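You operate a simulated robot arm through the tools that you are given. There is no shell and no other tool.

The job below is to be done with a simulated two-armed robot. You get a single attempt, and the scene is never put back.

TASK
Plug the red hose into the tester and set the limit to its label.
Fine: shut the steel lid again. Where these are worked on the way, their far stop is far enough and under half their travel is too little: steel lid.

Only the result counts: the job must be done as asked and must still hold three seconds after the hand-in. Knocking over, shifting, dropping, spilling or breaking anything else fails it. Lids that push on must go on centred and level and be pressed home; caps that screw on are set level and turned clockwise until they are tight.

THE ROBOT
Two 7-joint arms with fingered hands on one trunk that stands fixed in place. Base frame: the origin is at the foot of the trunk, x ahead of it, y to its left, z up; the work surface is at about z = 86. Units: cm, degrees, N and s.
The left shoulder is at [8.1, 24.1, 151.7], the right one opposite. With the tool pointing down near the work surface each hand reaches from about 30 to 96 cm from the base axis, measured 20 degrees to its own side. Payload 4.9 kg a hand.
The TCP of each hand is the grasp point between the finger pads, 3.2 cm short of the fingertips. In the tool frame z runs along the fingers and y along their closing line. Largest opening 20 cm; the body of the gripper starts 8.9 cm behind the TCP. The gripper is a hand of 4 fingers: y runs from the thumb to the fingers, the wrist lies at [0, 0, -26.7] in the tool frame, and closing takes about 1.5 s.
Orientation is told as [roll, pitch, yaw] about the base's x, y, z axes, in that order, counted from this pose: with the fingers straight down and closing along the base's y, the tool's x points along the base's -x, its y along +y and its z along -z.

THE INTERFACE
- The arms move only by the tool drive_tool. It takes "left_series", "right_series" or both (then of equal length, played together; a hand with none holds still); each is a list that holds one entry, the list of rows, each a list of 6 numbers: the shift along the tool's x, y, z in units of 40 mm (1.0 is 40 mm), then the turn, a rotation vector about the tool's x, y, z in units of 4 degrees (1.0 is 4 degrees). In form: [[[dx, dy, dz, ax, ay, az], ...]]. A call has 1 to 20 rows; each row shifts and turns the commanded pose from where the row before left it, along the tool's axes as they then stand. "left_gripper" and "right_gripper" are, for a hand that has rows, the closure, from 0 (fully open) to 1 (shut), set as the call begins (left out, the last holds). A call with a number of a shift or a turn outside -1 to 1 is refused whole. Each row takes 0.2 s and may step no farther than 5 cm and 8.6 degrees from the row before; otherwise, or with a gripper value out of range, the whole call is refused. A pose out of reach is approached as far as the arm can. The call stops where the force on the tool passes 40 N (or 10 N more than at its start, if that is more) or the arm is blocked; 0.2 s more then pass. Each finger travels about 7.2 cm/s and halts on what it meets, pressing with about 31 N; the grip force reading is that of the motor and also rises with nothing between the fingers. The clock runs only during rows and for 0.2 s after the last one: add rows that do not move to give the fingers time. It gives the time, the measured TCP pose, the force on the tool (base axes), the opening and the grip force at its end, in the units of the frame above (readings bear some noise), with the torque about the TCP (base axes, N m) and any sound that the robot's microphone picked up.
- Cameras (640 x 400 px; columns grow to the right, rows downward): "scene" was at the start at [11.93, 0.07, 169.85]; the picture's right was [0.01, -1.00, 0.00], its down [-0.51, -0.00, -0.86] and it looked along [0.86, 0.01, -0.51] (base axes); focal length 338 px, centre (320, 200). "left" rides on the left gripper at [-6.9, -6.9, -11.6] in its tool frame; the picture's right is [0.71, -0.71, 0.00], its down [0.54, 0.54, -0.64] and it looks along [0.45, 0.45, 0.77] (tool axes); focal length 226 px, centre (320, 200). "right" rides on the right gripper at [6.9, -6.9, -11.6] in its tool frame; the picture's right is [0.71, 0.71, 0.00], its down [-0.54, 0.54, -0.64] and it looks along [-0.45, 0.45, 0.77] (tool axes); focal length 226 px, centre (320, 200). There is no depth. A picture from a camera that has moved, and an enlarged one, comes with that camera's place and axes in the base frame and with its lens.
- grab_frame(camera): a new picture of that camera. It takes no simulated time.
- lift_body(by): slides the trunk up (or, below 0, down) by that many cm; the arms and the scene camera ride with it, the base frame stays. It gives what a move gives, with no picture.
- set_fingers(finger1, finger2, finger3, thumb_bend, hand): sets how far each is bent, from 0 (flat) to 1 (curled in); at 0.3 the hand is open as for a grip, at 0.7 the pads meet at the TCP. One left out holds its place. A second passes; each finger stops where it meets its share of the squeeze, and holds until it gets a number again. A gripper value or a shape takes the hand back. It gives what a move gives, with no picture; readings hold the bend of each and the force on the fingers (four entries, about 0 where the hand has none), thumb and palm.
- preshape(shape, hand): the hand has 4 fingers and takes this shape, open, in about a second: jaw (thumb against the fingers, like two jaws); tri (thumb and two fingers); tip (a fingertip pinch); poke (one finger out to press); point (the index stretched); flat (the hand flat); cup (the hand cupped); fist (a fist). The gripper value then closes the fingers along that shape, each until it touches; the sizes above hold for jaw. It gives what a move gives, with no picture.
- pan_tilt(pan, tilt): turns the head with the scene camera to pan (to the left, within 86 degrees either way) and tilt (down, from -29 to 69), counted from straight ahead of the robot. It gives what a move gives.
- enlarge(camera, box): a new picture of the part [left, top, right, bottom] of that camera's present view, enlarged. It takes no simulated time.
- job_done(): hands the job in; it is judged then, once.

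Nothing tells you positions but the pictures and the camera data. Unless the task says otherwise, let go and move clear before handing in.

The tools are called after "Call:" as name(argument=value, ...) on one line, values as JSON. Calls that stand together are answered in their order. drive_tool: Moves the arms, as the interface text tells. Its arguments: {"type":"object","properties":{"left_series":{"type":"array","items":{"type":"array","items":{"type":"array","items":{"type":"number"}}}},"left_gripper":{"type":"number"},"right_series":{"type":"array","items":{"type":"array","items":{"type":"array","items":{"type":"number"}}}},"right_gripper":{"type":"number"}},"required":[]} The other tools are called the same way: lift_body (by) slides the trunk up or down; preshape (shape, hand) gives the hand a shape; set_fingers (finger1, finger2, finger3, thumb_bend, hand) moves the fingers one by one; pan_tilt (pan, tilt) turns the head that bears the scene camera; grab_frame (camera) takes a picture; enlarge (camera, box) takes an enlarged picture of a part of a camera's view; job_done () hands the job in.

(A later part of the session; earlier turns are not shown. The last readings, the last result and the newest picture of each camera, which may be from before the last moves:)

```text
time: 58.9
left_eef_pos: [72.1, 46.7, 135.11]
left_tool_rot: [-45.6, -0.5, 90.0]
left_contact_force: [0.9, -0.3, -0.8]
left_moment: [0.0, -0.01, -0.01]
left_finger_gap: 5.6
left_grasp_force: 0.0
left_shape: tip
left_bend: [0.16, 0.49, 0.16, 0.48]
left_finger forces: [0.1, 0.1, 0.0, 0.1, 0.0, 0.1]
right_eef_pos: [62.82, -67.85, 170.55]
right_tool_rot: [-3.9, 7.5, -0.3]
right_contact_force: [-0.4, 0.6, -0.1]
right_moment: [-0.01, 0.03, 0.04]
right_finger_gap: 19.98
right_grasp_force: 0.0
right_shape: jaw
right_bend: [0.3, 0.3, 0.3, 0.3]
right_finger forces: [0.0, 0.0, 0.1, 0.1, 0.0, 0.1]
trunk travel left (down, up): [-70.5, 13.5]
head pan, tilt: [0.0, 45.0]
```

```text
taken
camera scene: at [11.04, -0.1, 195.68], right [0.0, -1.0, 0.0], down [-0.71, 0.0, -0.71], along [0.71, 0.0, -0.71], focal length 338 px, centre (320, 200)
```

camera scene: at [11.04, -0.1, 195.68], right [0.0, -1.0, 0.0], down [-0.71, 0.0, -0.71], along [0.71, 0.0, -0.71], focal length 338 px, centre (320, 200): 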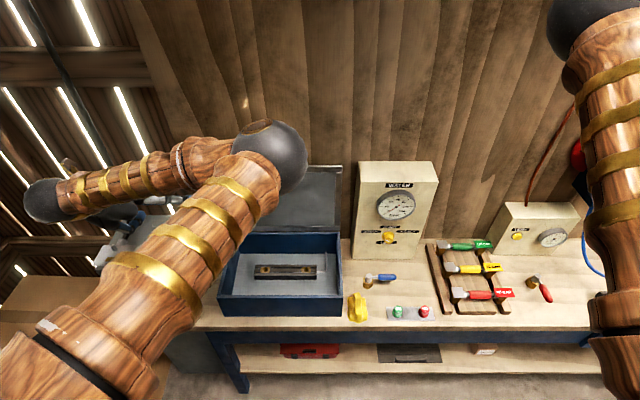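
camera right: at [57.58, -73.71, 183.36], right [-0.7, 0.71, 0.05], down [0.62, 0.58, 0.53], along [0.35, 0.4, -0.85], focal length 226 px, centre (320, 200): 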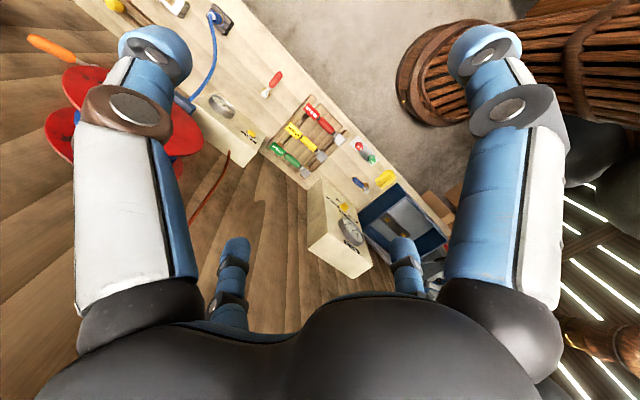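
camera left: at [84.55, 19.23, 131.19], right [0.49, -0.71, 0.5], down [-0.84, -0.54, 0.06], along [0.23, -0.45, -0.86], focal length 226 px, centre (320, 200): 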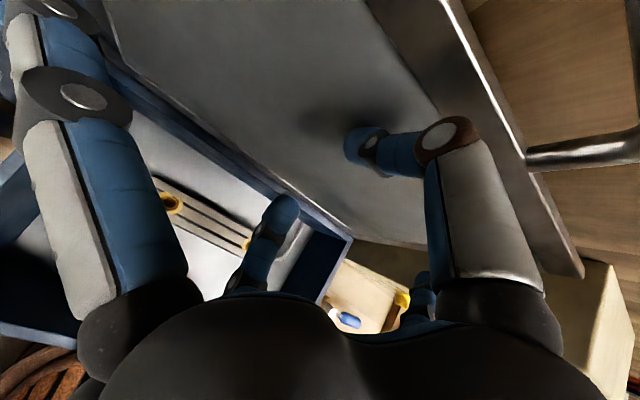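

Call:
enlarge(camera="scene", box=[200, 160, 360, 330])

Call:
enlarge(camera="scene", box=[240, 250, 330, 300])

Call:
enlarge(camera="scene", box=[420, 230, 560, 320])

Call:
enlarge(camera="scene", box=[340, 210, 440, 330])

```text
2.35 times, centred on (280, 245) of scene
camera zoom: at [11.04, -0.1, 195.68], right [0.0, -1.0, 0.0], down [-0.71, 0.0, -0.71], along [0.71, 0.0, -0.71], focal length 794 px, centre (414, 94)
```

zoom: 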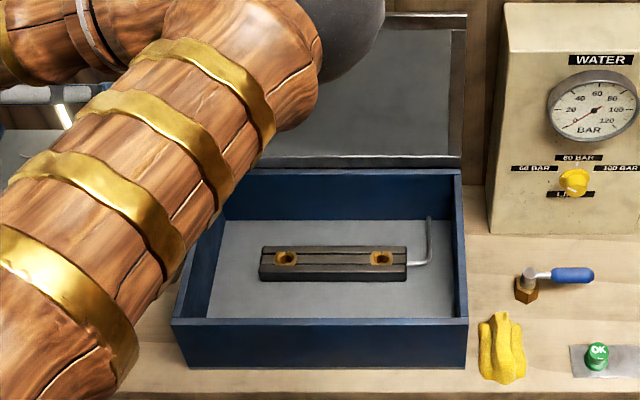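

```text
7.11 times, centred on (285, 275) of scene
camera zoom: at [11.04, -0.1, 195.68], right [0.0, -1.0, 0.0], down [-0.71, 0.0, -0.71], along [0.71, 0.0, -0.71], focal length 2400 px, centre (569, -333)
```

zoom: 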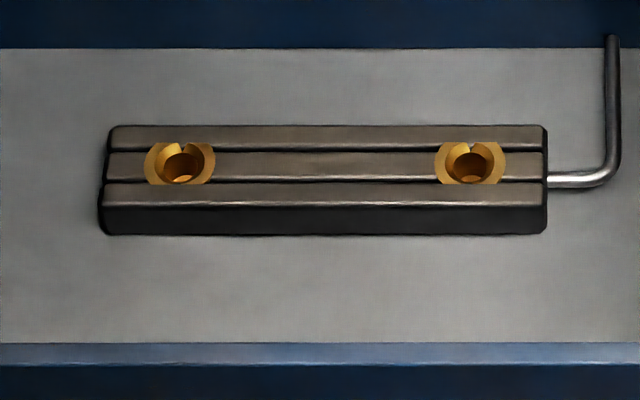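

```text
4.44 times, centred on (490, 275) of scene
camera zoom: at [11.04, -0.1, 195.68], right [0.0, -1.0, 0.0], down [-0.71, 0.0, -0.71], along [0.71, 0.0, -0.71], focal length 1500 px, centre (-436, -133)
```

zoom: 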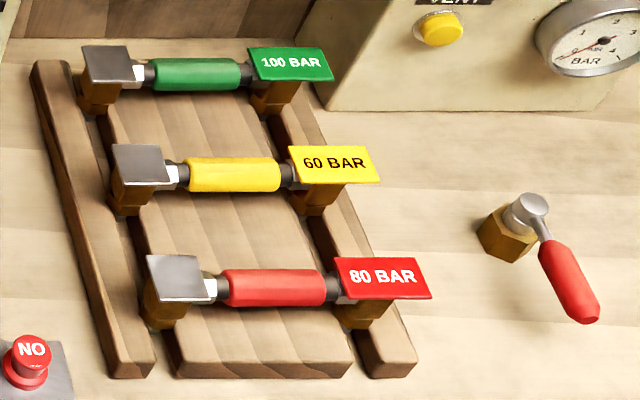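

```text
3.33 times, centred on (390, 270) of scene
camera zoom: at [11.04, -0.1, 195.68], right [0.0, -1.0, 0.0], down [-0.71, 0.0, -0.71], along [0.71, 0.0, -0.71], focal length 1125 px, centre (87, -33)
```

zoom: 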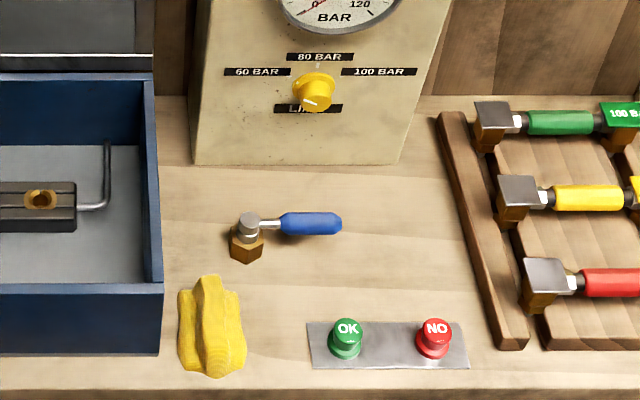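

The red hose is a bridge with two brass plugs. The tester block in the chest has two matching sockets, at about [80.6, 19.9] and [80.6, 5.0], and the spacing matches. I'll park the left hand up and left, then lower the trunk so the right arm can reach the chest.

Call:
drive_tool(left_series=[[[-0.295, -0.475, -0.911, 0, 0, 0], [-0.295, -0.475, -0.911, 0, 0, 0], [-0.295, -0.475, -0.911, 0, 0, 0], [-0.295, -0.475, -0.911, 0, 0, 0], [-0.295, -0.475, -0.911, 0, 0, 0], [-0.295, -0.475, -0.911, 0, 0, 0], [-0.295, -0.475, -0.911, 0, 0, 0], [-0.295, -0.475, -0.911, 0, 0, 0], [-0.295, -0.475, -0.911, 0, 0, 0], [-0.295, -0.475, -0.911, 0, 0, 0], [-0.295, -0.475, -0.911, 0, 0, 0], [0, 0, 0, 0, 0, 0]]])

Call:
grab_frame(camera="scene")

```text
time: 61.5
left_eef_pos: [58.17, 59.49, 178.07]
left_tool_rot: [-45.6, -0.5, 90.0]
left_contact_force: [-0.4, 0.4, -0.4]
left_moment: [0.0, 0.0, 0.02]
left_finger_gap: 5.59
left_grasp_force: 0.0
left_shape: tip
left_bend: [0.16, 0.49, 0.16, 0.48]
left_finger forces: [0.0, 0.0, 0.0, 0.0, 0.0, 0.0]
right_eef_pos: [62.89, -67.64, 170.61]
right_tool_rot: [-3.8, 7.5, -0.5]
right_contact_force: [0.6, -0.1, -0.3]
right_moment: [-0.02, 0.01, 0.01]
right_finger_gap: 19.99
right_grasp_force: 0.0
right_shape: jaw
right_bend: [0.3, 0.3, 0.3, 0.3]
right_finger forces: [0.0, 0.0, 0.0, 0.0, 0.0, 0.0]
trunk travel left (down, up): [-70.5, 13.5]
head pan, tilt: [0.0, 45.0]
```

```text
taken
camera scene: at [11.04, 0.05, 195.68], right [0.0, -1.0, 0.0], down [-0.71, 0.0, -0.71], along [0.71, 0.0, -0.71], focal length 338 px, centre (320, 200)
```

scene: 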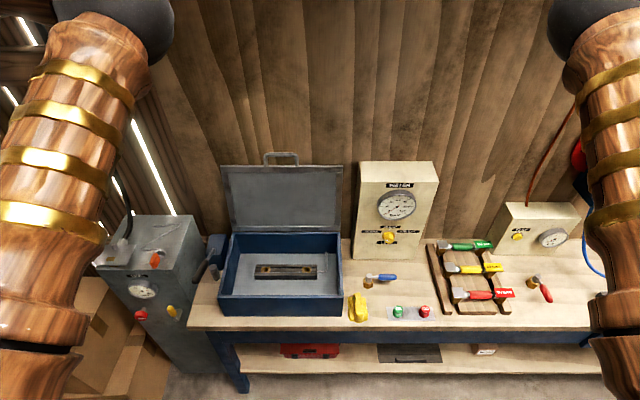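

The view is clear now. I'll take precise zooms here and again after lowering the trunk, and triangulate from the two heights.

Call:
enlarge(camera="scene", box=[240, 250, 330, 300])

Call:
enlarge(camera="scene", box=[440, 270, 530, 320])

Call:
enlarge(camera="scene", box=[350, 210, 430, 260])

Call:
lift_body(by=-42)

Call:
pan_tilt(pan=0, tilt=40)

Call:
grab_frame(camera="scene")

```text
7.11 times, centred on (285, 275) of scene
camera zoom: at [11.04, 0.05, 195.68], right [0.0, -1.0, 0.0], down [-0.71, 0.0, -0.71], along [0.71, 0.0, -0.71], focal length 2400 px, centre (569, -333)
```

zoom: 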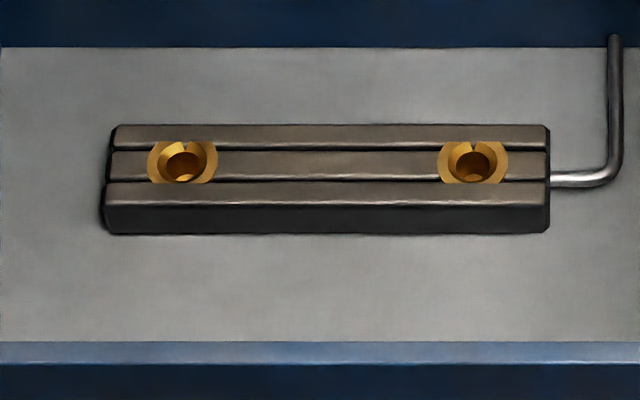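

```text
7.11 times, centred on (485, 295) of scene
camera zoom: at [11.04, 0.05, 195.68], right [0.0, -1.0, 0.0], down [-0.71, 0.0, -0.71], along [0.71, 0.0, -0.71], focal length 2400 px, centre (-853, -476)
```

zoom: 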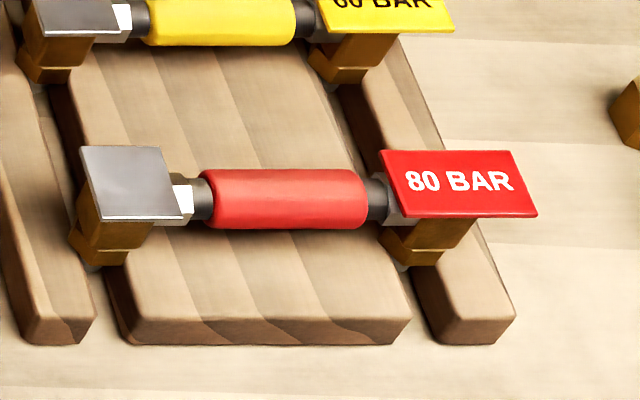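

```text
8.00 times, centred on (390, 235) of scene
camera zoom: at [11.04, 0.05, 195.68], right [0.0, -1.0, 0.0], down [-0.71, 0.0, -0.71], along [0.71, 0.0, -0.71], focal length 2700 px, centre (-240, -80)
```

zoom: 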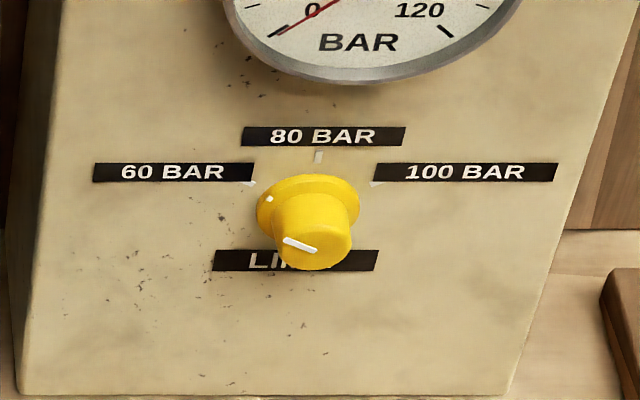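

```text
refused: -42 is not a number from -40 to 40
```

```text
time: 62.1
left_eef_pos: [58.2, 59.47, 178.13]
left_tool_rot: [-45.6, -0.5, 90.1]
left_contact_force: [0.7, -1.2, -0.5]
left_moment: [-0.02, 0.0, 0.0]
left_finger_gap: 5.59
left_grasp_force: 0.1
left_shape: tip
left_bend: [0.16, 0.49, 0.16, 0.48]
left_finger forces: [0.0, 0.0, 0.1, 0.0, 0.0, 0.0]
right_eef_pos: [62.81, -67.68, 170.65]
right_tool_rot: [-3.8, 7.5, -0.4]
right_contact_force: [0.2, -0.2, -0.1]
right_moment: [0.0, -0.02, 0.0]
right_finger_gap: 19.98
right_grasp_force: 0.0
right_shape: jaw
right_bend: [0.3, 0.3, 0.3, 0.3]
right_finger forces: [0.0, 0.0, 0.1, 0.1, 0.0, 0.1]
trunk travel left (down, up): [-70.5, 13.5]
head pan, tilt: [0.0, 40.0]
```

```text
taken
camera scene: at [11.35, 0.03, 196.41], right [0.0, -1.0, 0.0], down [-0.64, 0.0, -0.77], along [0.77, 0.0, -0.64], focal length 338 px, centre (320, 200)
```

scene: 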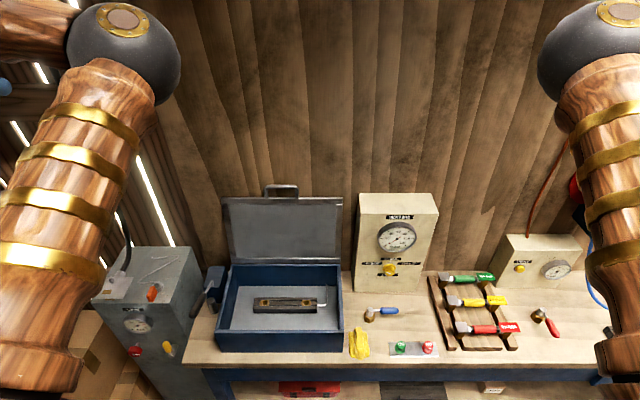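

The LIMIT knob currently points at 60 BAR, and 80 is at the top, so it needs a clockwise turn of about 60–70°. Next I'll lower the trunk by 40.

Call:
lift_body(by=-40)

Call:
grab_frame(camera="scene")

Call:
enlarge(camera="scene", box=[440, 230, 580, 310])

Call:
enlarge(camera="scene", box=[350, 140, 450, 210])

Call:
enlarge(camera="scene", box=[180, 190, 360, 310])

```text
time: 66.0
left_eef_pos: [58.17, 59.35, 138.09]
left_tool_rot: [-45.5, -0.5, 90.0]
left_contact_force: [0.7, 0.1, 0.1]
left_moment: [-0.02, 0.01, 0.0]
left_finger_gap: 5.62
left_grasp_force: 0.1
left_shape: tip
left_bend: [0.16, 0.49, 0.16, 0.48]
left_finger forces: [0.0, 0.0, 0.0, 0.0, 0.0, 0.1]
right_eef_pos: [62.76, -67.66, 130.55]
right_tool_rot: [-3.8, 7.5, -0.3]
right_contact_force: [0.4, 0.2, 0.3]
right_moment: [-0.04, -0.02, -0.01]
right_finger_gap: 19.98
right_grasp_force: 0.1
right_shape: jaw
right_bend: [0.3, 0.3, 0.3, 0.3]
right_finger forces: [0.0, 0.0, 0.1, 0.0, 0.0, 0.0]
trunk travel left (down, up): [-30.5, 53.5]
head pan, tilt: [0.0, 40.0]
```

```text
taken
camera scene: at [11.39, 0.01, 156.41], right [0.0, -1.0, 0.0], down [-0.64, 0.0, -0.77], along [0.77, 0.0, -0.64], focal length 338 px, centre (320, 200)
```

scene: 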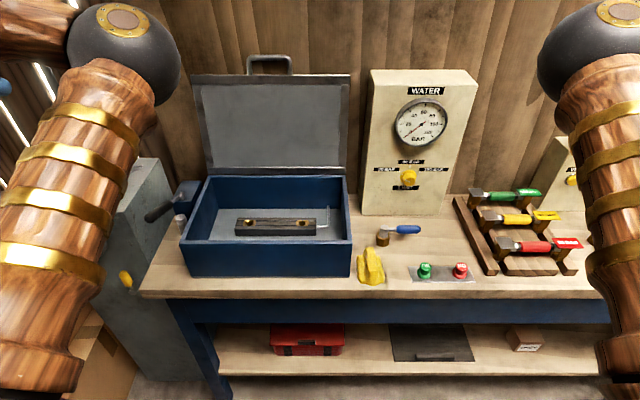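

```text
4.57 times, centred on (510, 270) of scene
camera zoom: at [11.39, 0.01, 156.41], right [0.0, -1.0, 0.0], down [-0.64, 0.0, -0.77], along [0.77, 0.0, -0.64], focal length 1543 px, centre (-549, -120)
```

zoom: 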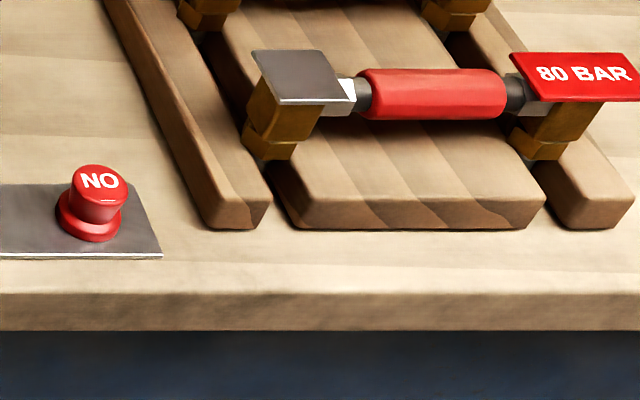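

```text
5.71 times, centred on (400, 175) of scene
camera zoom: at [11.39, 0.01, 156.41], right [0.0, -1.0, 0.0], down [-0.64, 0.0, -0.77], along [0.77, 0.0, -0.64], focal length 1929 px, centre (-137, 343)
```

zoom: 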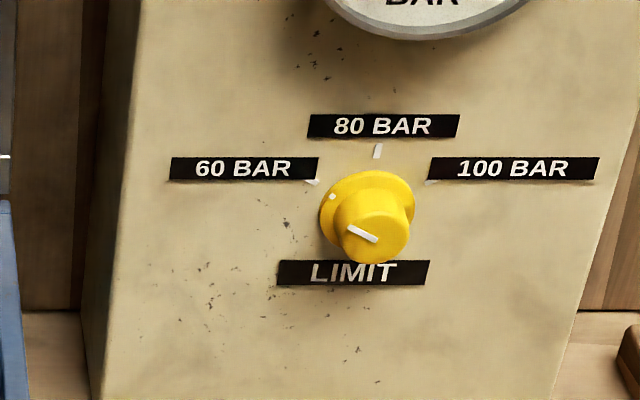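

```text
3.33 times, centred on (270, 250) of scene
camera zoom: at [11.39, 0.01, 156.41], right [0.0, -1.0, 0.0], down [-0.64, 0.0, -0.77], along [0.77, 0.0, -0.64], focal length 1125 px, centre (487, 33)
```

zoom: 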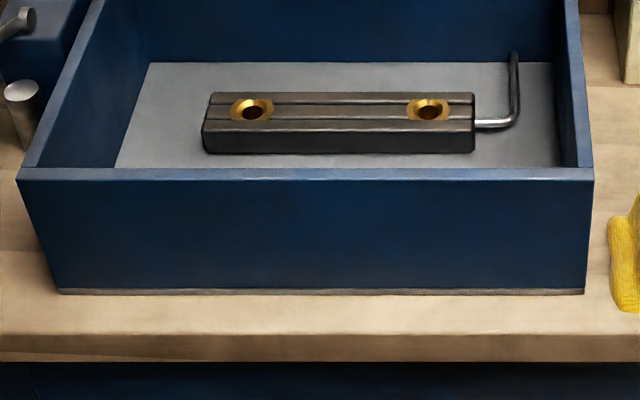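

Triangulated positions: sockets [80.4, 19.9] and [80.4, 4.9] with their top at z ≈ 90, hose grip centre [68.6, -53.6, 93.1], plugs at y ≈ -46 and -61. I'll level the right hand, rotate it to close along x and put it above the red hose with side fingers flat.

Call:
drive_tool(right_series=[[[0, 0, 0, -0.475, -0.93, 0], [0, 0, 0, -0.475, -0.93, 0], [0, 0, 0, 0, 0, 1], [0, 0, 0, 0, 0, 1], [0, 0, 0, 0, 0, 1], [0, 0, 0, 0, 0, 1], [0, 0, 0, 0, 0, 1], [0, 0, 0, 0, 0, 1], [0, 0, 0, 0, 0, 1], [0, 0, 0, 0, 0, 1], [0, 0, 0, 0, 0, 1], [0, 0, 0, 0, 0, 1], [0, 0, 0, 0, 0, 1], [0, 0, 0, 0, 0, 1], [0, 0, 0, 0, 0, 1], [0, 0, 0, 0, 0, 1], [0, 0, 0, 0, 0, 1], [0, 0, 0, 0, 0, 1], [0, 0, 0, 0, 0, 1]]])

Call:
drive_tool(right_series=[[[0, 0, 0, 0, 0, 1], [0, 0, 0, 0, 0, 1], [0, 0, 0, 0, 0, 1], [0, 0, 0, 0, 0, 1], [0, 0, 0, 0, 0, 1], [0, 0, 0, 0, 0, 0.5], [0, 0, 0, 0, 0, 0]]])

Call:
set_fingers(hand="right", finger1=0, finger2=0.46, finger3=0, thumb_bend=0.46)

Call:
grab_frame(camera="right")

Call:
grab_frame(camera="scene")

```text
time: 70.0
left_eef_pos: [58.08, 59.49, 138.12]
left_tool_rot: [-45.6, -0.5, 89.9]
left_contact_force: [-0.6, 1.2, 0.2]
left_moment: [0.0, -0.01, 0.01]
left_finger_gap: 5.61
left_grasp_force: 0.0
left_shape: tip
left_bend: [0.16, 0.49, 0.16, 0.48]
left_finger forces: [0.0, 0.0, 0.1, 0.0, 0.0, 0.0]
right_eef_pos: [62.82, -67.59, 130.63]
right_tool_rot: [0.1, 0.2, -68.2]
right_contact_force: [0.4, -0.3, 0.1]
right_moment: [-0.02, -0.01, 0.01]
right_finger_gap: 20.0
right_grasp_force: 0.1
right_shape: jaw
right_bend: [0.3, 0.3, 0.3, 0.3]
right_finger forces: [0.0, 0.0, 0.1, 0.1, 0.1, 0.1]
trunk travel left (down, up): [-30.5, 53.5]
head pan, tilt: [0.0, 40.0]
```

```text
time: 71.6
left_eef_pos: [58.17, 59.46, 138.14]
left_tool_rot: [-45.6, -0.5, 90.0]
left_contact_force: [0.4, -0.4, -0.1]
left_moment: [0.06, 0.03, 0.02]
left_finger_gap: 5.59
left_grasp_force: 0.0
left_shape: tip
left_bend: [0.16, 0.49, 0.16, 0.48]
left_finger forces: [0.1, 0.1, 0.1, 0.0, 0.0, 0.0]
right_eef_pos: [62.8, -67.69, 130.52]
right_tool_rot: [-0.1, 0.0, -90.2]
right_contact_force: [-0.9, -0.3, -0.7]
right_moment: [0.0, -0.03, 0.06]
right_finger_gap: 19.99
right_grasp_force: 0.0
right_shape: jaw
right_bend: [0.3, 0.3, 0.3, 0.3]
right_finger forces: [0.0, 0.0, 0.1, 0.0, 0.1, 0.0]
trunk travel left (down, up): [-30.5, 53.5]
head pan, tilt: [0.0, 40.0]
```

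```text
time: 72.6
left_eef_pos: [58.08, 59.48, 138.08]
left_tool_rot: [-45.6, -0.6, 90.0]
left_contact_force: [-0.2, -0.5, 0.9]
left_moment: [0.01, 0.01, 0.03]
left_finger_gap: 5.6
left_grasp_force: 0.0
left_shape: tip
left_bend: [0.16, 0.49, 0.16, 0.48]
left_finger forces: [0.1, 0.0, 0.1, 0.0, 0.0, 0.1]
right_eef_pos: [62.8, -67.75, 130.6]
right_tool_rot: [-0.1, 0.0, -90.2]
right_contact_force: [-0.2, 0.5, -0.8]
right_moment: [0.0, -0.02, -0.02]
right_finger_gap: 14.37
right_grasp_force: 0.0
right_shape: fingers
right_bend: [0.01, 0.46, 0.01, 0.46]
right_finger forces: [0.1, 0.1, 0.0, 0.0, 0.0, 0.0]
trunk travel left (down, up): [-30.5, 53.5]
head pan, tilt: [0.0, 40.0]
```

```text
taken
camera right: at [55.97, -60.76, 142.17], right [0.71, 0.71, 0.0], down [0.54, -0.54, 0.64], along [0.45, -0.46, -0.77], focal length 226 px, centre (320, 200)
```

right: 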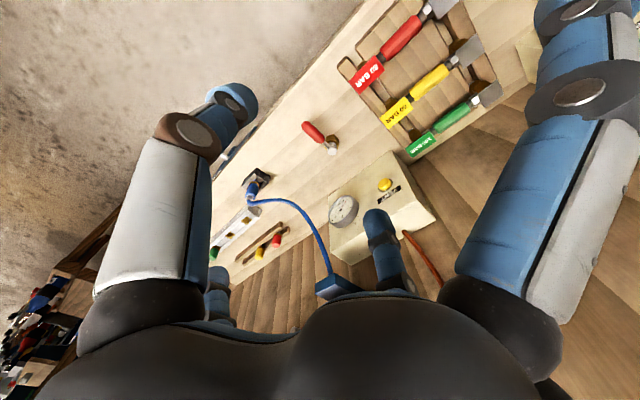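

```text
taken
camera scene: at [11.4, 0.01, 156.41], right [0.0, -1.0, 0.0], down [-0.64, 0.0, -0.77], along [0.77, 0.0, -0.64], focal length 338 px, centre (320, 200)
```

scene: 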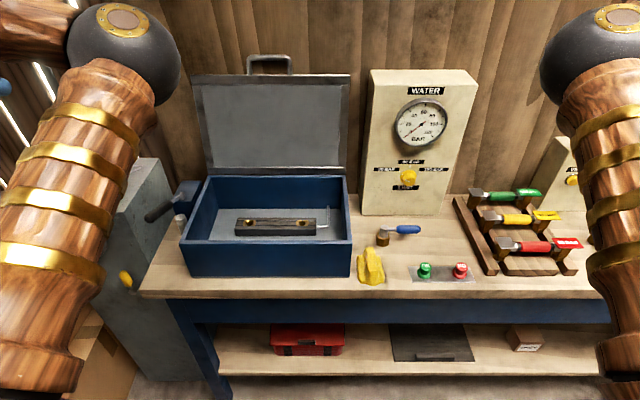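

Moving above the red hose grip at z = 118 and checking clearance.

Call:
drive_tool(right_series=[[[0.705, 0.29, 0.63, 0, 0, 0], [0.705, 0.29, 0.63, 0, 0, 0], [0.705, 0.29, 0.63, 0, 0, 0], [0.705, 0.29, 0.63, 0, 0, 0], [0.705, 0.29, 0.63, 0, 0, 0], [0, 0, 0, 0, 0, 0]]])

Call:
grab_frame(camera="right")

Call:
pan_tilt(pan=-35, tilt=35)

Call:
grab_frame(camera="scene")

```text
time: 74.0
left_eef_pos: [58.03, 59.36, 138.16]
left_tool_rot: [-45.6, -0.5, 90.1]
left_contact_force: [-0.6, -0.5, 0.4]
left_moment: [0.03, -0.02, -0.03]
left_finger_gap: 5.61
left_grasp_force: 0.0
left_shape: tip
left_bend: [0.16, 0.49, 0.16, 0.48]
left_finger forces: [0.1, 0.1, 0.0, 0.0, 0.0, 0.0]
right_eef_pos: [68.69, -53.62, 118.0]
right_tool_rot: [-0.1, 0.1, -90.2]
right_contact_force: [-0.2, 1.2, 0.1]
right_moment: [0.02, -0.07, -0.05]
right_finger_gap: 14.4
right_grasp_force: 0.1
right_shape: fingers
right_bend: [0.01, 0.46, 0.01, 0.46]
right_finger forces: [0.1, 0.0, 0.0, 0.0, 0.0, 0.0]
trunk travel left (down, up): [-30.5, 53.5]
head pan, tilt: [0.0, 40.0]
```

```text
taken
camera right: at [61.83, -46.76, 129.53], right [0.71, 0.7, 0.0], down [0.54, -0.54, 0.64], along [0.45, -0.46, -0.77], focal length 226 px, centre (320, 200)
```

right: 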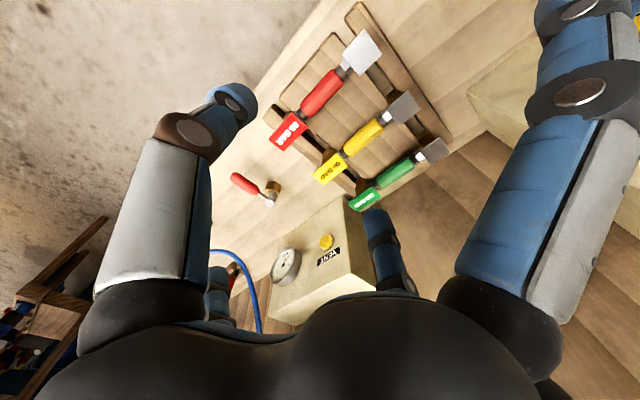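

```text
time: 75.0
left_eef_pos: [58.18, 59.45, 138.15]
left_tool_rot: [-45.7, -0.5, 90.0]
left_contact_force: [-0.2, 0.3, -0.3]
left_moment: [-0.01, -0.02, 0.02]
left_finger_gap: 5.58
left_grasp_force: 0.0
left_shape: tip
left_bend: [0.16, 0.49, 0.16, 0.48]
left_finger forces: [0.0, 0.1, 0.0, 0.0, 0.0, 0.1]
right_eef_pos: [68.76, -53.61, 118.08]
right_tool_rot: [-0.1, 0.0, -90.2]
right_contact_force: [-0.2, 0.2, 0.3]
right_moment: [0.01, -0.01, -0.01]
right_finger_gap: 14.4
right_grasp_force: 0.1
right_shape: fingers
right_bend: [0.01, 0.46, 0.01, 0.46]
right_finger forces: [0.0, 0.0, 0.0, 0.0, 0.1, 0.0]
trunk travel left (down, up): [-30.5, 53.5]
head pan, tilt: [-35.0, 35.0]
```

```text
taken
camera scene: at [10.12, -5.02, 157.16], right [-0.57, -0.82, 0.0], down [-0.47, 0.33, -0.82], along [0.67, -0.47, -0.57], focal length 338 px, centre (320, 200)
```

scene: 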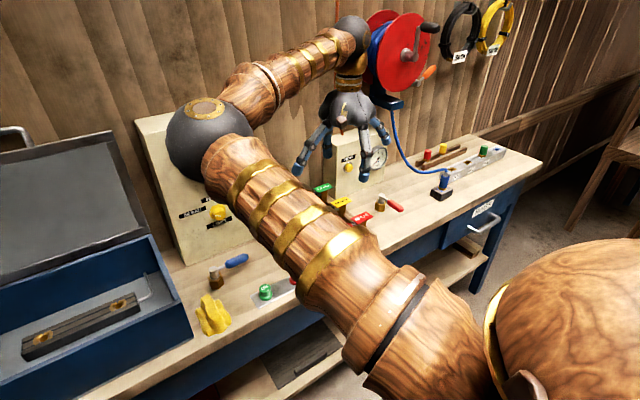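

Call:
enlarge(camera="scene", box=[270, 80, 430, 240])

Call:
enlarge(camera="right", box=[230, 0, 470, 220])

```text
2.50 times, centred on (350, 160) of scene
camera zoom: at [10.12, -5.02, 157.16], right [-0.57, -0.82, 0.0], down [-0.47, 0.33, -0.82], along [0.67, -0.47, -0.57], focal length 844 px, centre (245, 300)
```

zoom: 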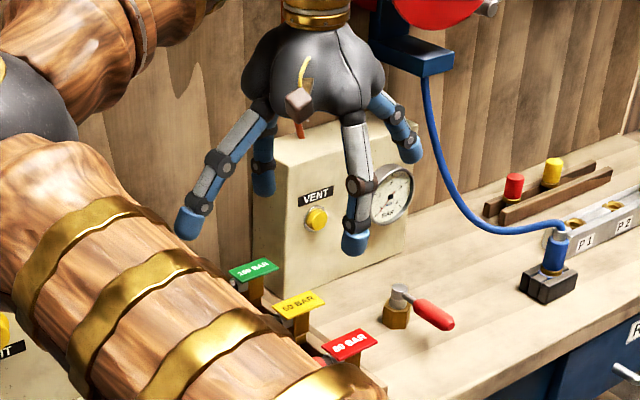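

```text
1.82 times, centred on (350, 110) of right
camera zoom: at [61.89, -46.66, 129.57], right [0.71, 0.71, 0.0], down [0.54, -0.54, 0.64], along [0.45, -0.46, -0.77], focal length 411 px, centre (266, 364)
```

zoom: 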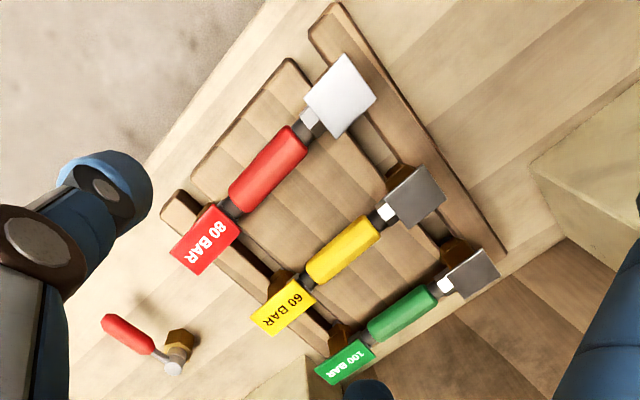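

Clearances look good. I'll descend to about z = 97 first, look, then continue to the grip height.

Call:
drive_tool(right_series=[[[0, 0, 1, 0, 0, 0], [0, 0, 1, 0, 0, 0], [0, 0, 1, 0, 0, 0], [0, 0, 1, 0, 0, 0], [0, 0, 1, 0, 0, 0], [0, 0, 0.25, 0, 0, 0], [0, 0, 0, 0, 0, 0]]])

Call:
grab_frame(camera="right")

Call:
grab_frame(camera="scene")

```text
time: 76.6
left_eef_pos: [58.15, 59.43, 138.05]
left_tool_rot: [-45.6, -0.5, 89.9]
left_contact_force: [-0.5, -0.1, 0.3]
left_moment: [0.0, -0.01, -0.01]
left_finger_gap: 5.6
left_grasp_force: 0.0
left_shape: tip
left_bend: [0.16, 0.49, 0.16, 0.48]
left_finger forces: [0.1, 0.1, 0.0, 0.0, 0.0, 0.1]
right_eef_pos: [68.53, -53.41, 97.04]
right_tool_rot: [-0.1, 0.1, -90.2]
right_contact_force: [-0.8, 0.4, 0.1]
right_moment: [0.03, 0.0, 0.0]
right_finger_gap: 14.39
right_grasp_force: 0.0
right_shape: fingers
right_bend: [0.01, 0.46, 0.01, 0.46]
right_finger forces: [0.1, 0.0, 0.1, 0.1, 0.0, 0.0]
trunk travel left (down, up): [-30.5, 53.5]
head pan, tilt: [-35.0, 35.0]
```

```text
taken
camera right: at [61.76, -46.6, 108.56], right [0.71, 0.71, 0.0], down [0.54, -0.54, 0.64], along [0.45, -0.46, -0.77], focal length 226 px, centre (320, 200)
```

right: 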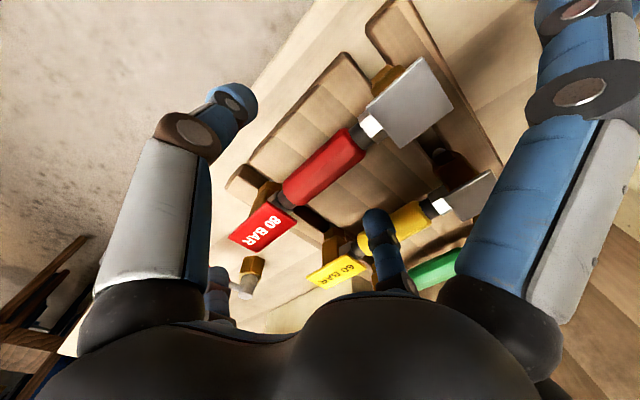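

```text
taken
camera scene: at [10.12, -5.03, 157.17], right [-0.57, -0.82, 0.0], down [-0.47, 0.33, -0.82], along [0.67, -0.47, -0.57], focal length 338 px, centre (320, 200)
```

scene: 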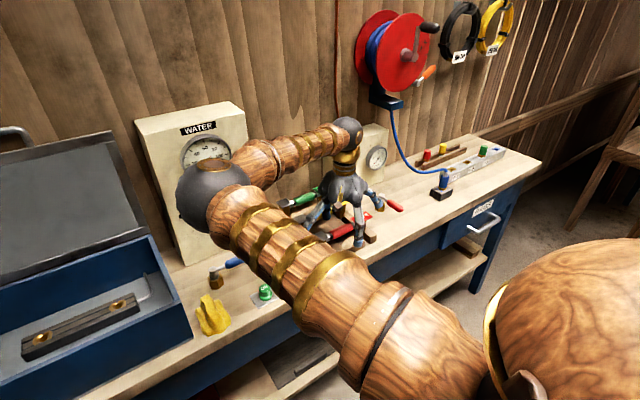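

Good alignment: thumb in front of the grip, finger 2 between red and yellow. I'll descend the last 3.8 cm and close thumb and finger 2.

Call:
drive_tool(right_series=[[[0, 0, 0.5, 0, 0, 0], [0, 0, 0.45, 0, 0, 0], [0, 0, 0, 0, 0, 0]]])

Call:
grab_frame(camera="right")

Call:
enlarge(camera="scene", box=[270, 140, 430, 260])

```text
time: 77.4
left_eef_pos: [58.05, 59.38, 138.14]
left_tool_rot: [-45.6, -0.6, 89.9]
left_contact_force: [0.0, 0.1, 0.0]
left_moment: [0.0, -0.01, -0.02]
left_finger_gap: 5.62
left_grasp_force: 0.1
left_shape: tip
left_bend: [0.16, 0.49, 0.16, 0.48]
left_finger forces: [0.0, 0.0, 0.0, 0.1, 0.0, 0.0]
right_eef_pos: [68.67, -53.57, 93.34]
right_tool_rot: [-0.1, -0.1, -90.2]
right_contact_force: [-0.4, -0.7, 4.3]
right_moment: [-0.02, -0.28, -0.01]
right_finger_gap: 14.39
right_grasp_force: 2.1
right_shape: fingers
right_bend: [0.01, 0.46, 0.01, 0.46]
right_finger forces: [0.0, 4.1, 0.0, 0.0, 0.0, 0.1]
trunk travel left (down, up): [-30.5, 53.5]
head pan, tilt: [-35.0, 35.0]
```

```text
taken
camera right: at [61.81, -46.66, 104.85], right [0.71, 0.7, 0.0], down [0.54, -0.54, 0.64], along [0.45, -0.46, -0.77], focal length 226 px, centre (320, 200)
```

right: 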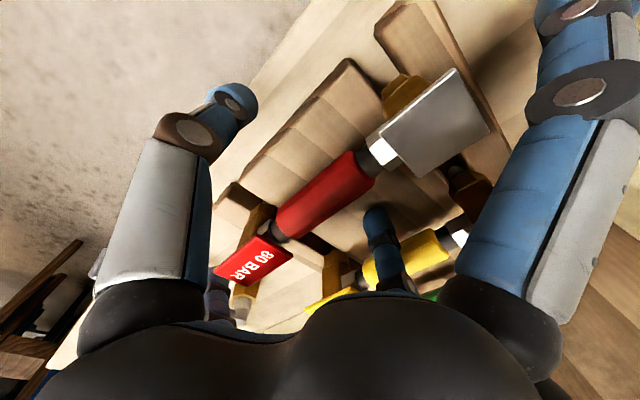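

```text
3.33 times, centred on (350, 200) of scene
camera zoom: at [10.06, -5.0, 157.17], right [-0.57, -0.82, 0.0], down [-0.47, 0.33, -0.82], along [0.67, -0.47, -0.57], focal length 1125 px, centre (220, 200)
```

zoom: 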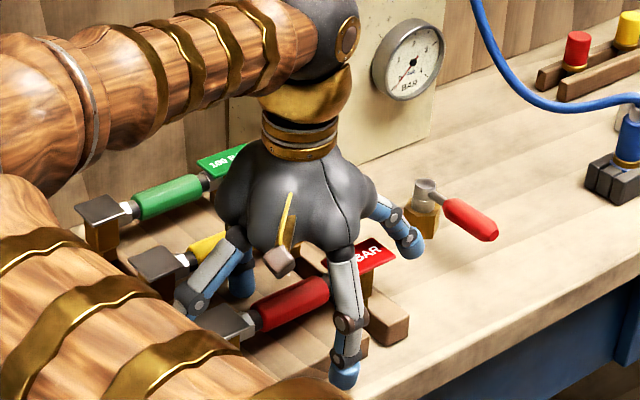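

Finger 2's tip touches the rack board, so I'll raise 1 cm and then close.

Call:
drive_tool(right_series=[[[0, 0, -0.25, 0, 0, 0], [0, 0, 0, 0, 0, 0]]])

Call:
set_fingers(hand="right", finger2=0.55, thumb_bend=0.55)

Call:
grab_frame(camera="right")

```text
time: 78.0
left_eef_pos: [58.11, 59.33, 138.02]
left_tool_rot: [-45.6, -0.4, 90.0]
left_contact_force: [-0.3, -0.6, -0.1]
left_moment: [-0.02, 0.04, -0.02]
left_finger_gap: 5.6
left_grasp_force: 0.0
left_shape: tip
left_bend: [0.16, 0.49, 0.16, 0.48]
left_finger forces: [0.0, 0.0, 0.1, 0.0, 0.1, 0.0]
right_eef_pos: [68.59, -53.57, 94.24]
right_tool_rot: [-0.1, -0.1, -90.2]
right_contact_force: [0.2, 0.0, 0.3]
right_moment: [0.01, -0.03, -0.02]
right_finger_gap: 14.41
right_grasp_force: 0.1
right_shape: fingers
right_bend: [0.01, 0.46, 0.01, 0.46]
right_finger forces: [0.0, 0.1, 0.0, 0.1, 0.0, 0.1]
trunk travel left (down, up): [-30.5, 53.5]
head pan, tilt: [-35.0, 35.0]
```

```text
time: 79.0
left_eef_pos: [58.14, 59.38, 138.08]
left_tool_rot: [-45.5, -0.5, 90.0]
left_contact_force: [0.4, 0.3, -0.6]
left_moment: [-0.02, 0.02, 0.02]
left_finger_gap: 5.62
left_grasp_force: 0.1
left_shape: tip
left_bend: [0.16, 0.49, 0.16, 0.48]
left_finger forces: [0.1, 0.1, 0.0, 0.0, 0.0, 0.0]
right_eef_pos: [68.55, -53.51, 94.2]
right_tool_rot: [-0.1, 0.0, -90.2]
right_contact_force: [-0.4, -1.1, 1.1]
right_moment: [-0.02, 0.0, 0.0]
right_finger_gap: 13.53
right_grasp_force: 0.1
right_shape: fingers
right_bend: [0.01, 0.55, 0.01, 0.55]
right_finger forces: [0.0, 0.0, 0.1, 0.0, 0.0, 0.0]
trunk travel left (down, up): [-30.5, 53.5]
head pan, tilt: [-35.0, 35.0]
```

```text
taken
camera right: at [61.79, -46.65, 105.79], right [0.71, 0.7, 0.0], down [0.54, -0.54, 0.64], along [0.45, -0.46, -0.77], focal length 226 px, centre (320, 200)
```

right: 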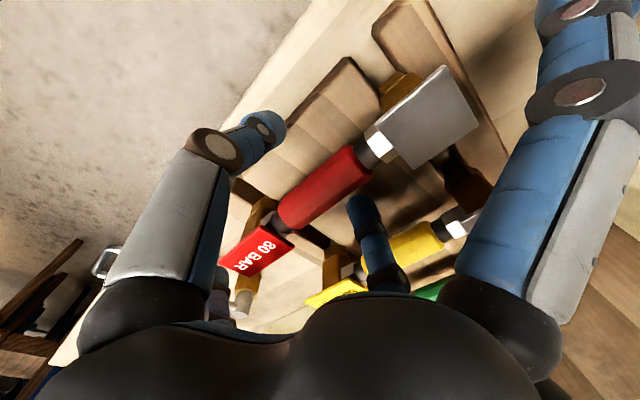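

Call:
set_fingers(hand="right", finger2=0.85, thumb_bend=0.85)

Call:
grab_frame(camera="right")

Call:
enlarge(camera="scene", box=[270, 140, 430, 260])

```text
time: 80.0
left_eef_pos: [58.3, 59.44, 138.02]
left_tool_rot: [-45.6, -0.5, 90.0]
left_contact_force: [-0.5, -1.0, -0.9]
left_moment: [0.02, 0.0, 0.01]
left_finger_gap: 5.61
left_grasp_force: 0.2
left_shape: tip
left_bend: [0.16, 0.49, 0.16, 0.48]
left_finger forces: [0.0, 0.1, 0.1, 0.0, 0.0, 0.1]
right_eef_pos: [68.75, -53.57, 94.24]
right_tool_rot: [-0.1, 0.0, -90.2]
right_contact_force: [0.1, 0.3, -2.9]
right_moment: [0.03, 0.04, 0.0]
right_finger_gap: 12.56
right_grasp_force: 0.0
right_shape: fingers
right_bend: [0.01, 0.67, 0.01, 0.82]
right_finger forces: [0.0, 0.5, 0.0, 0.1, 0.0, 0.1]
trunk travel left (down, up): [-30.5, 53.5]
head pan, tilt: [-35.0, 35.0]
```

```text
taken
camera right: at [61.82, -46.68, 105.75], right [0.71, 0.71, 0.0], down [0.54, -0.54, 0.64], along [0.45, -0.46, -0.77], focal length 226 px, centre (320, 200)
```

right: 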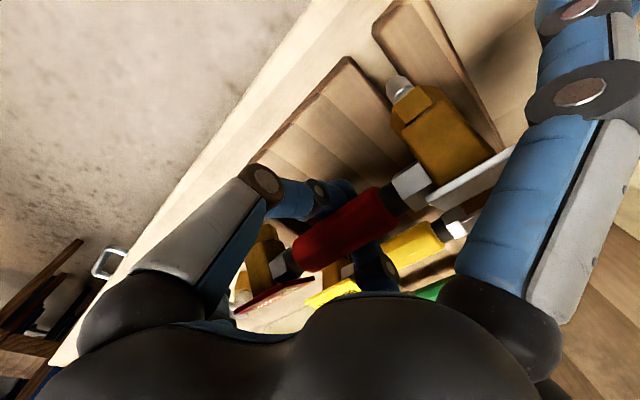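

```text
3.33 times, centred on (350, 200) of scene
camera zoom: at [10.15, -5.08, 157.16], right [-0.57, -0.82, 0.0], down [-0.47, 0.33, -0.82], along [0.67, -0.47, -0.57], focal length 1125 px, centre (220, 200)
```

zoom: 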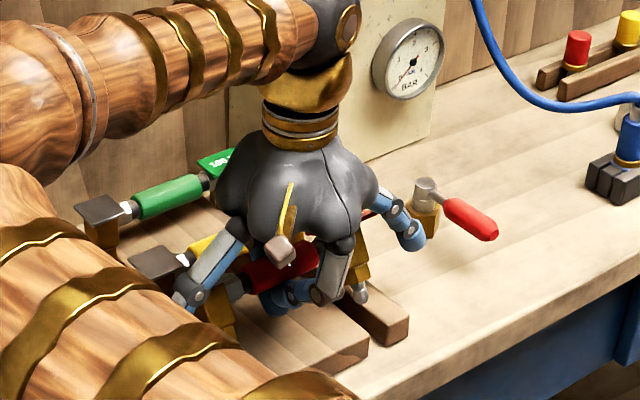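

The thumb over-curled and rolled the hose in the hand, so its plugs now point toward the robot. I'll look closely before doing anything.

Call:
enlarge(camera="right", box=[200, 60, 520, 320])

Call:
enlarge(camera="scene", box=[310, 180, 400, 250])

Call:
grab_frame(camera="left")

```text
1.54 times, centred on (360, 190) of right
camera zoom: at [61.82, -46.68, 105.75], right [0.71, 0.71, 0.0], down [0.54, -0.54, 0.64], along [0.45, -0.46, -0.77], focal length 348 px, centre (258, 215)
```

zoom: 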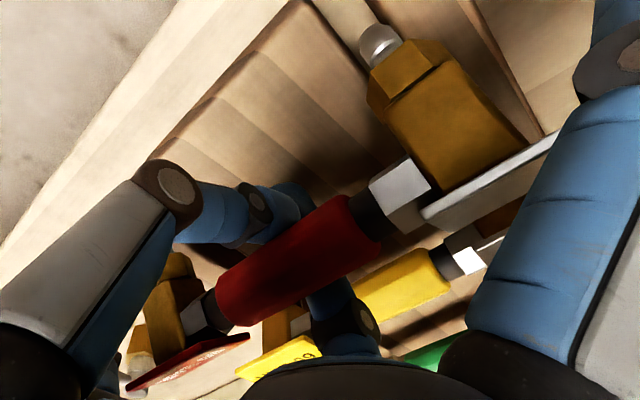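

```text
5.71 times, centred on (355, 215) of scene
camera zoom: at [10.15, -5.08, 157.16], right [-0.57, -0.82, 0.0], down [-0.47, 0.33, -0.82], along [0.67, -0.47, -0.57], focal length 1929 px, centre (120, 114)
```

zoom: 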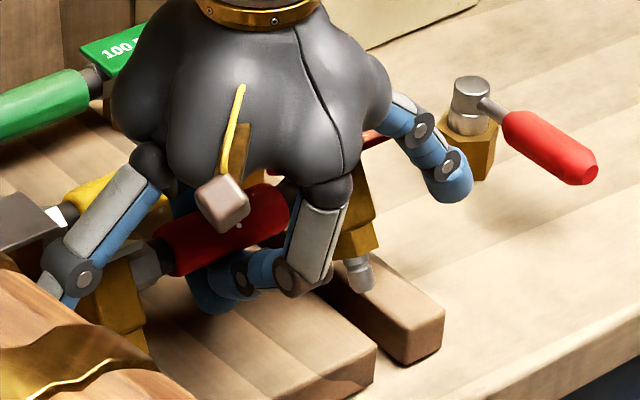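

```text
taken
camera left: at [54.68, 66.11, 151.18], right [0.49, -0.71, 0.5], down [-0.84, -0.54, 0.06], along [0.23, -0.45, -0.86], focal length 226 px, centre (320, 200)
```

left: 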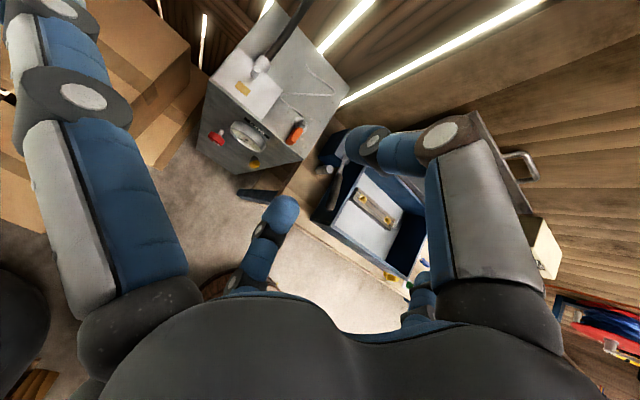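

The hose is cradled on thumb and finger 2 below the palm, caged by the hand. I'll lift it gently a few centimetres to see how it hangs.

Call:
drive_tool(right_series=[[[0, 0, -0.15, 0, 0, 0], [0, 0, -0.15, 0, 0, 0], [0, 0, -0.15, 0, 0, 0], [0, 0, -0.15, 0, 0, 0], [0, 0, 0, 0, 0, 0]]])

Call:
enlarge(camera="right", box=[200, 60, 520, 320])

Call:
enlarge(camera="scene", box=[300, 160, 410, 250])

```text
time: 81.2
left_eef_pos: [58.22, 59.38, 138.04]
left_tool_rot: [-45.5, -0.5, 90.0]
left_contact_force: [1.0, -0.6, -0.2]
left_moment: [-0.02, -0.01, -0.02]
left_finger_gap: 5.62
left_grasp_force: 0.1
left_shape: tip
left_bend: [0.16, 0.49, 0.16, 0.48]
left_finger forces: [0.0, 0.1, 0.0, 0.1, 0.1, 0.0]
right_eef_pos: [68.63, -53.61, 96.72]
right_tool_rot: [-0.2, 0.0, -90.2]
right_contact_force: [0.4, -0.1, -2.7]
right_moment: [-0.03, 0.04, 0.01]
right_finger_gap: 12.55
right_grasp_force: 0.4
right_shape: fingers
right_bend: [0.01, 0.67, 0.01, 0.82]
right_finger forces: [0.0, 0.7, 0.0, 0.1, 0.0, 0.1]
trunk travel left (down, up): [-30.5, 53.5]
head pan, tilt: [-35.0, 35.0]
```

```text
1.54 times, centred on (360, 190) of right
camera zoom: at [61.84, -46.7, 108.15], right [0.71, 0.7, 0.0], down [0.54, -0.54, 0.64], along [0.45, -0.46, -0.77], focal length 348 px, centre (258, 215)
```

zoom: 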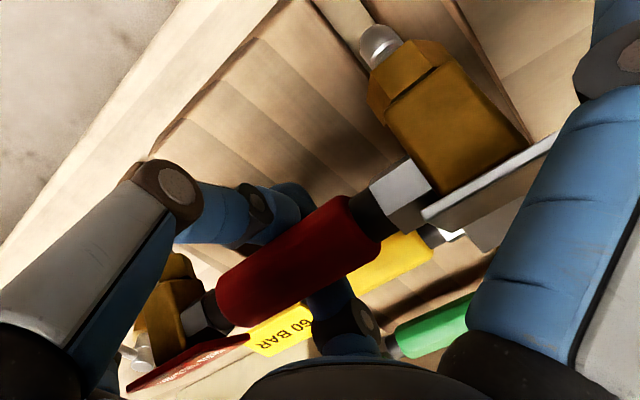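

```text
4.44 times, centred on (355, 205) of scene
camera zoom: at [10.16, -5.07, 157.16], right [-0.57, -0.82, 0.0], down [-0.47, 0.33, -0.82], along [0.67, -0.47, -0.57], focal length 1500 px, centre (164, 178)
```

zoom: 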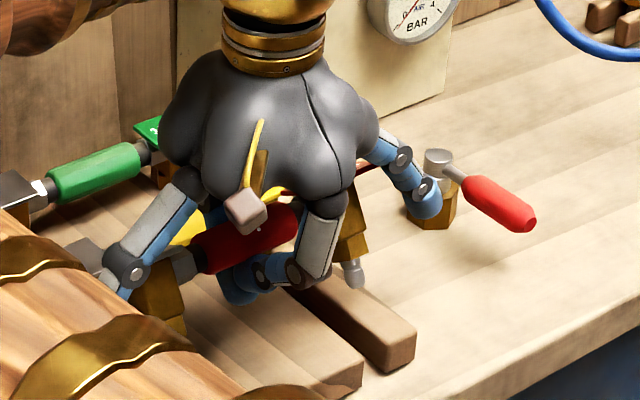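

The hose stays caged in the hand with its plugs tilted about 45° toward the robot. A 45° forward tilt of the hand should make the plugs vertical and seat the hose in the crook of the thumb. I'll lift slowly to a safe height where I can see it.

Call:
drive_tool(right_series=[[[0, 0, -0.35, 0, 0, 0], [0, 0, -0.35, 0, 0, 0], [0, 0, -0.35, 0, 0, 0], [0, 0, -0.35, 0, 0, 0], [0, 0, -0.35, 0, 0, 0], [0, 0, -0.35, 0, 0, 0], [0, 0, -0.35, 0, 0, 0], [0, 0, -0.35, 0, 0, 0], [0, 0, -0.35, 0, 0, 0], [0, 0, -0.35, 0, 0, 0], [0, 0, -0.35, 0, 0, 0], [0, 0, -0.35, 0, 0, 0], [0, 0, -0.35, 0, 0, 0], [0, 0, -0.35, 0, 0, 0], [0, 0, 0, 0, 0, 0]]])

Call:
enlarge(camera="right", box=[200, 60, 520, 320])

Call:
grab_frame(camera="scene")

Call:
enlarge(camera="scene", box=[270, 80, 430, 220])

```text
time: 84.4
left_eef_pos: [58.28, 59.33, 138.01]
left_tool_rot: [-45.6, -0.4, 90.1]
left_contact_force: [0.2, 0.0, -0.4]
left_moment: [-0.04, -0.01, -0.01]
left_finger_gap: 5.6
left_grasp_force: 0.0
left_shape: tip
left_bend: [0.16, 0.49, 0.16, 0.48]
left_finger forces: [0.0, 0.1, 0.0, 0.0, 0.0, 0.0]
right_eef_pos: [68.72, -53.59, 116.18]
right_tool_rot: [-0.1, 0.1, -90.2]
right_contact_force: [0.2, 0.1, -2.3]
right_moment: [0.05, 0.08, 0.01]
right_finger_gap: 12.56
right_grasp_force: 1.0
right_shape: fingers
right_bend: [0.01, 0.67, 0.01, 0.83]
right_finger forces: [0.0, 0.7, 0.0, 0.0, 0.1, 0.0]
trunk travel left (down, up): [-30.5, 53.5]
head pan, tilt: [-35.0, 35.0]
```

```text
1.54 times, centred on (360, 190) of right
camera zoom: at [61.86, -46.71, 127.73], right [0.71, 0.7, 0.0], down [0.54, -0.54, 0.64], along [0.45, -0.46, -0.77], focal length 348 px, centre (258, 215)
```

zoom: 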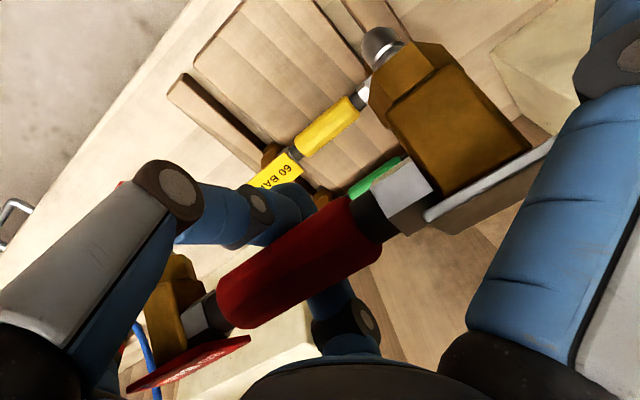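

```text
taken
camera scene: at [10.17, -5.07, 157.16], right [-0.57, -0.82, 0.0], down [-0.47, 0.33, -0.82], along [0.67, -0.47, -0.57], focal length 338 px, centre (320, 200)
```

scene: 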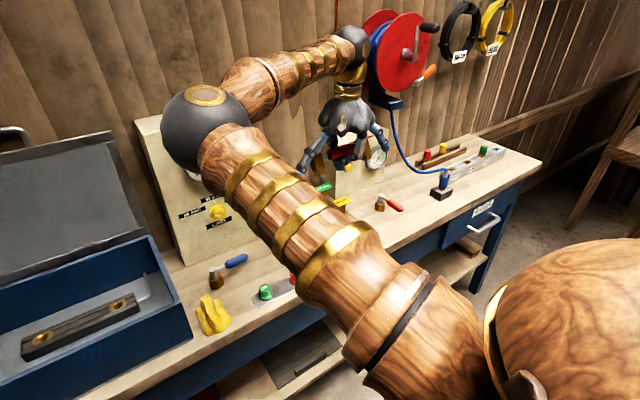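

```text
2.86 times, centred on (350, 150) of scene
camera zoom: at [10.17, -5.07, 157.16], right [-0.57, -0.82, 0.0], down [-0.47, 0.33, -0.82], along [0.67, -0.47, -0.57], focal length 964 px, centre (234, 343)
```

zoom: 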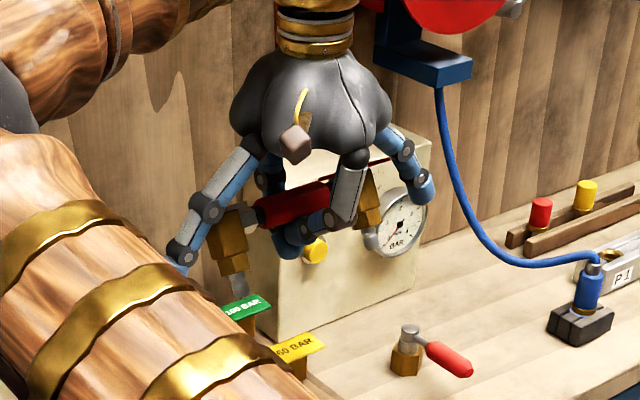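

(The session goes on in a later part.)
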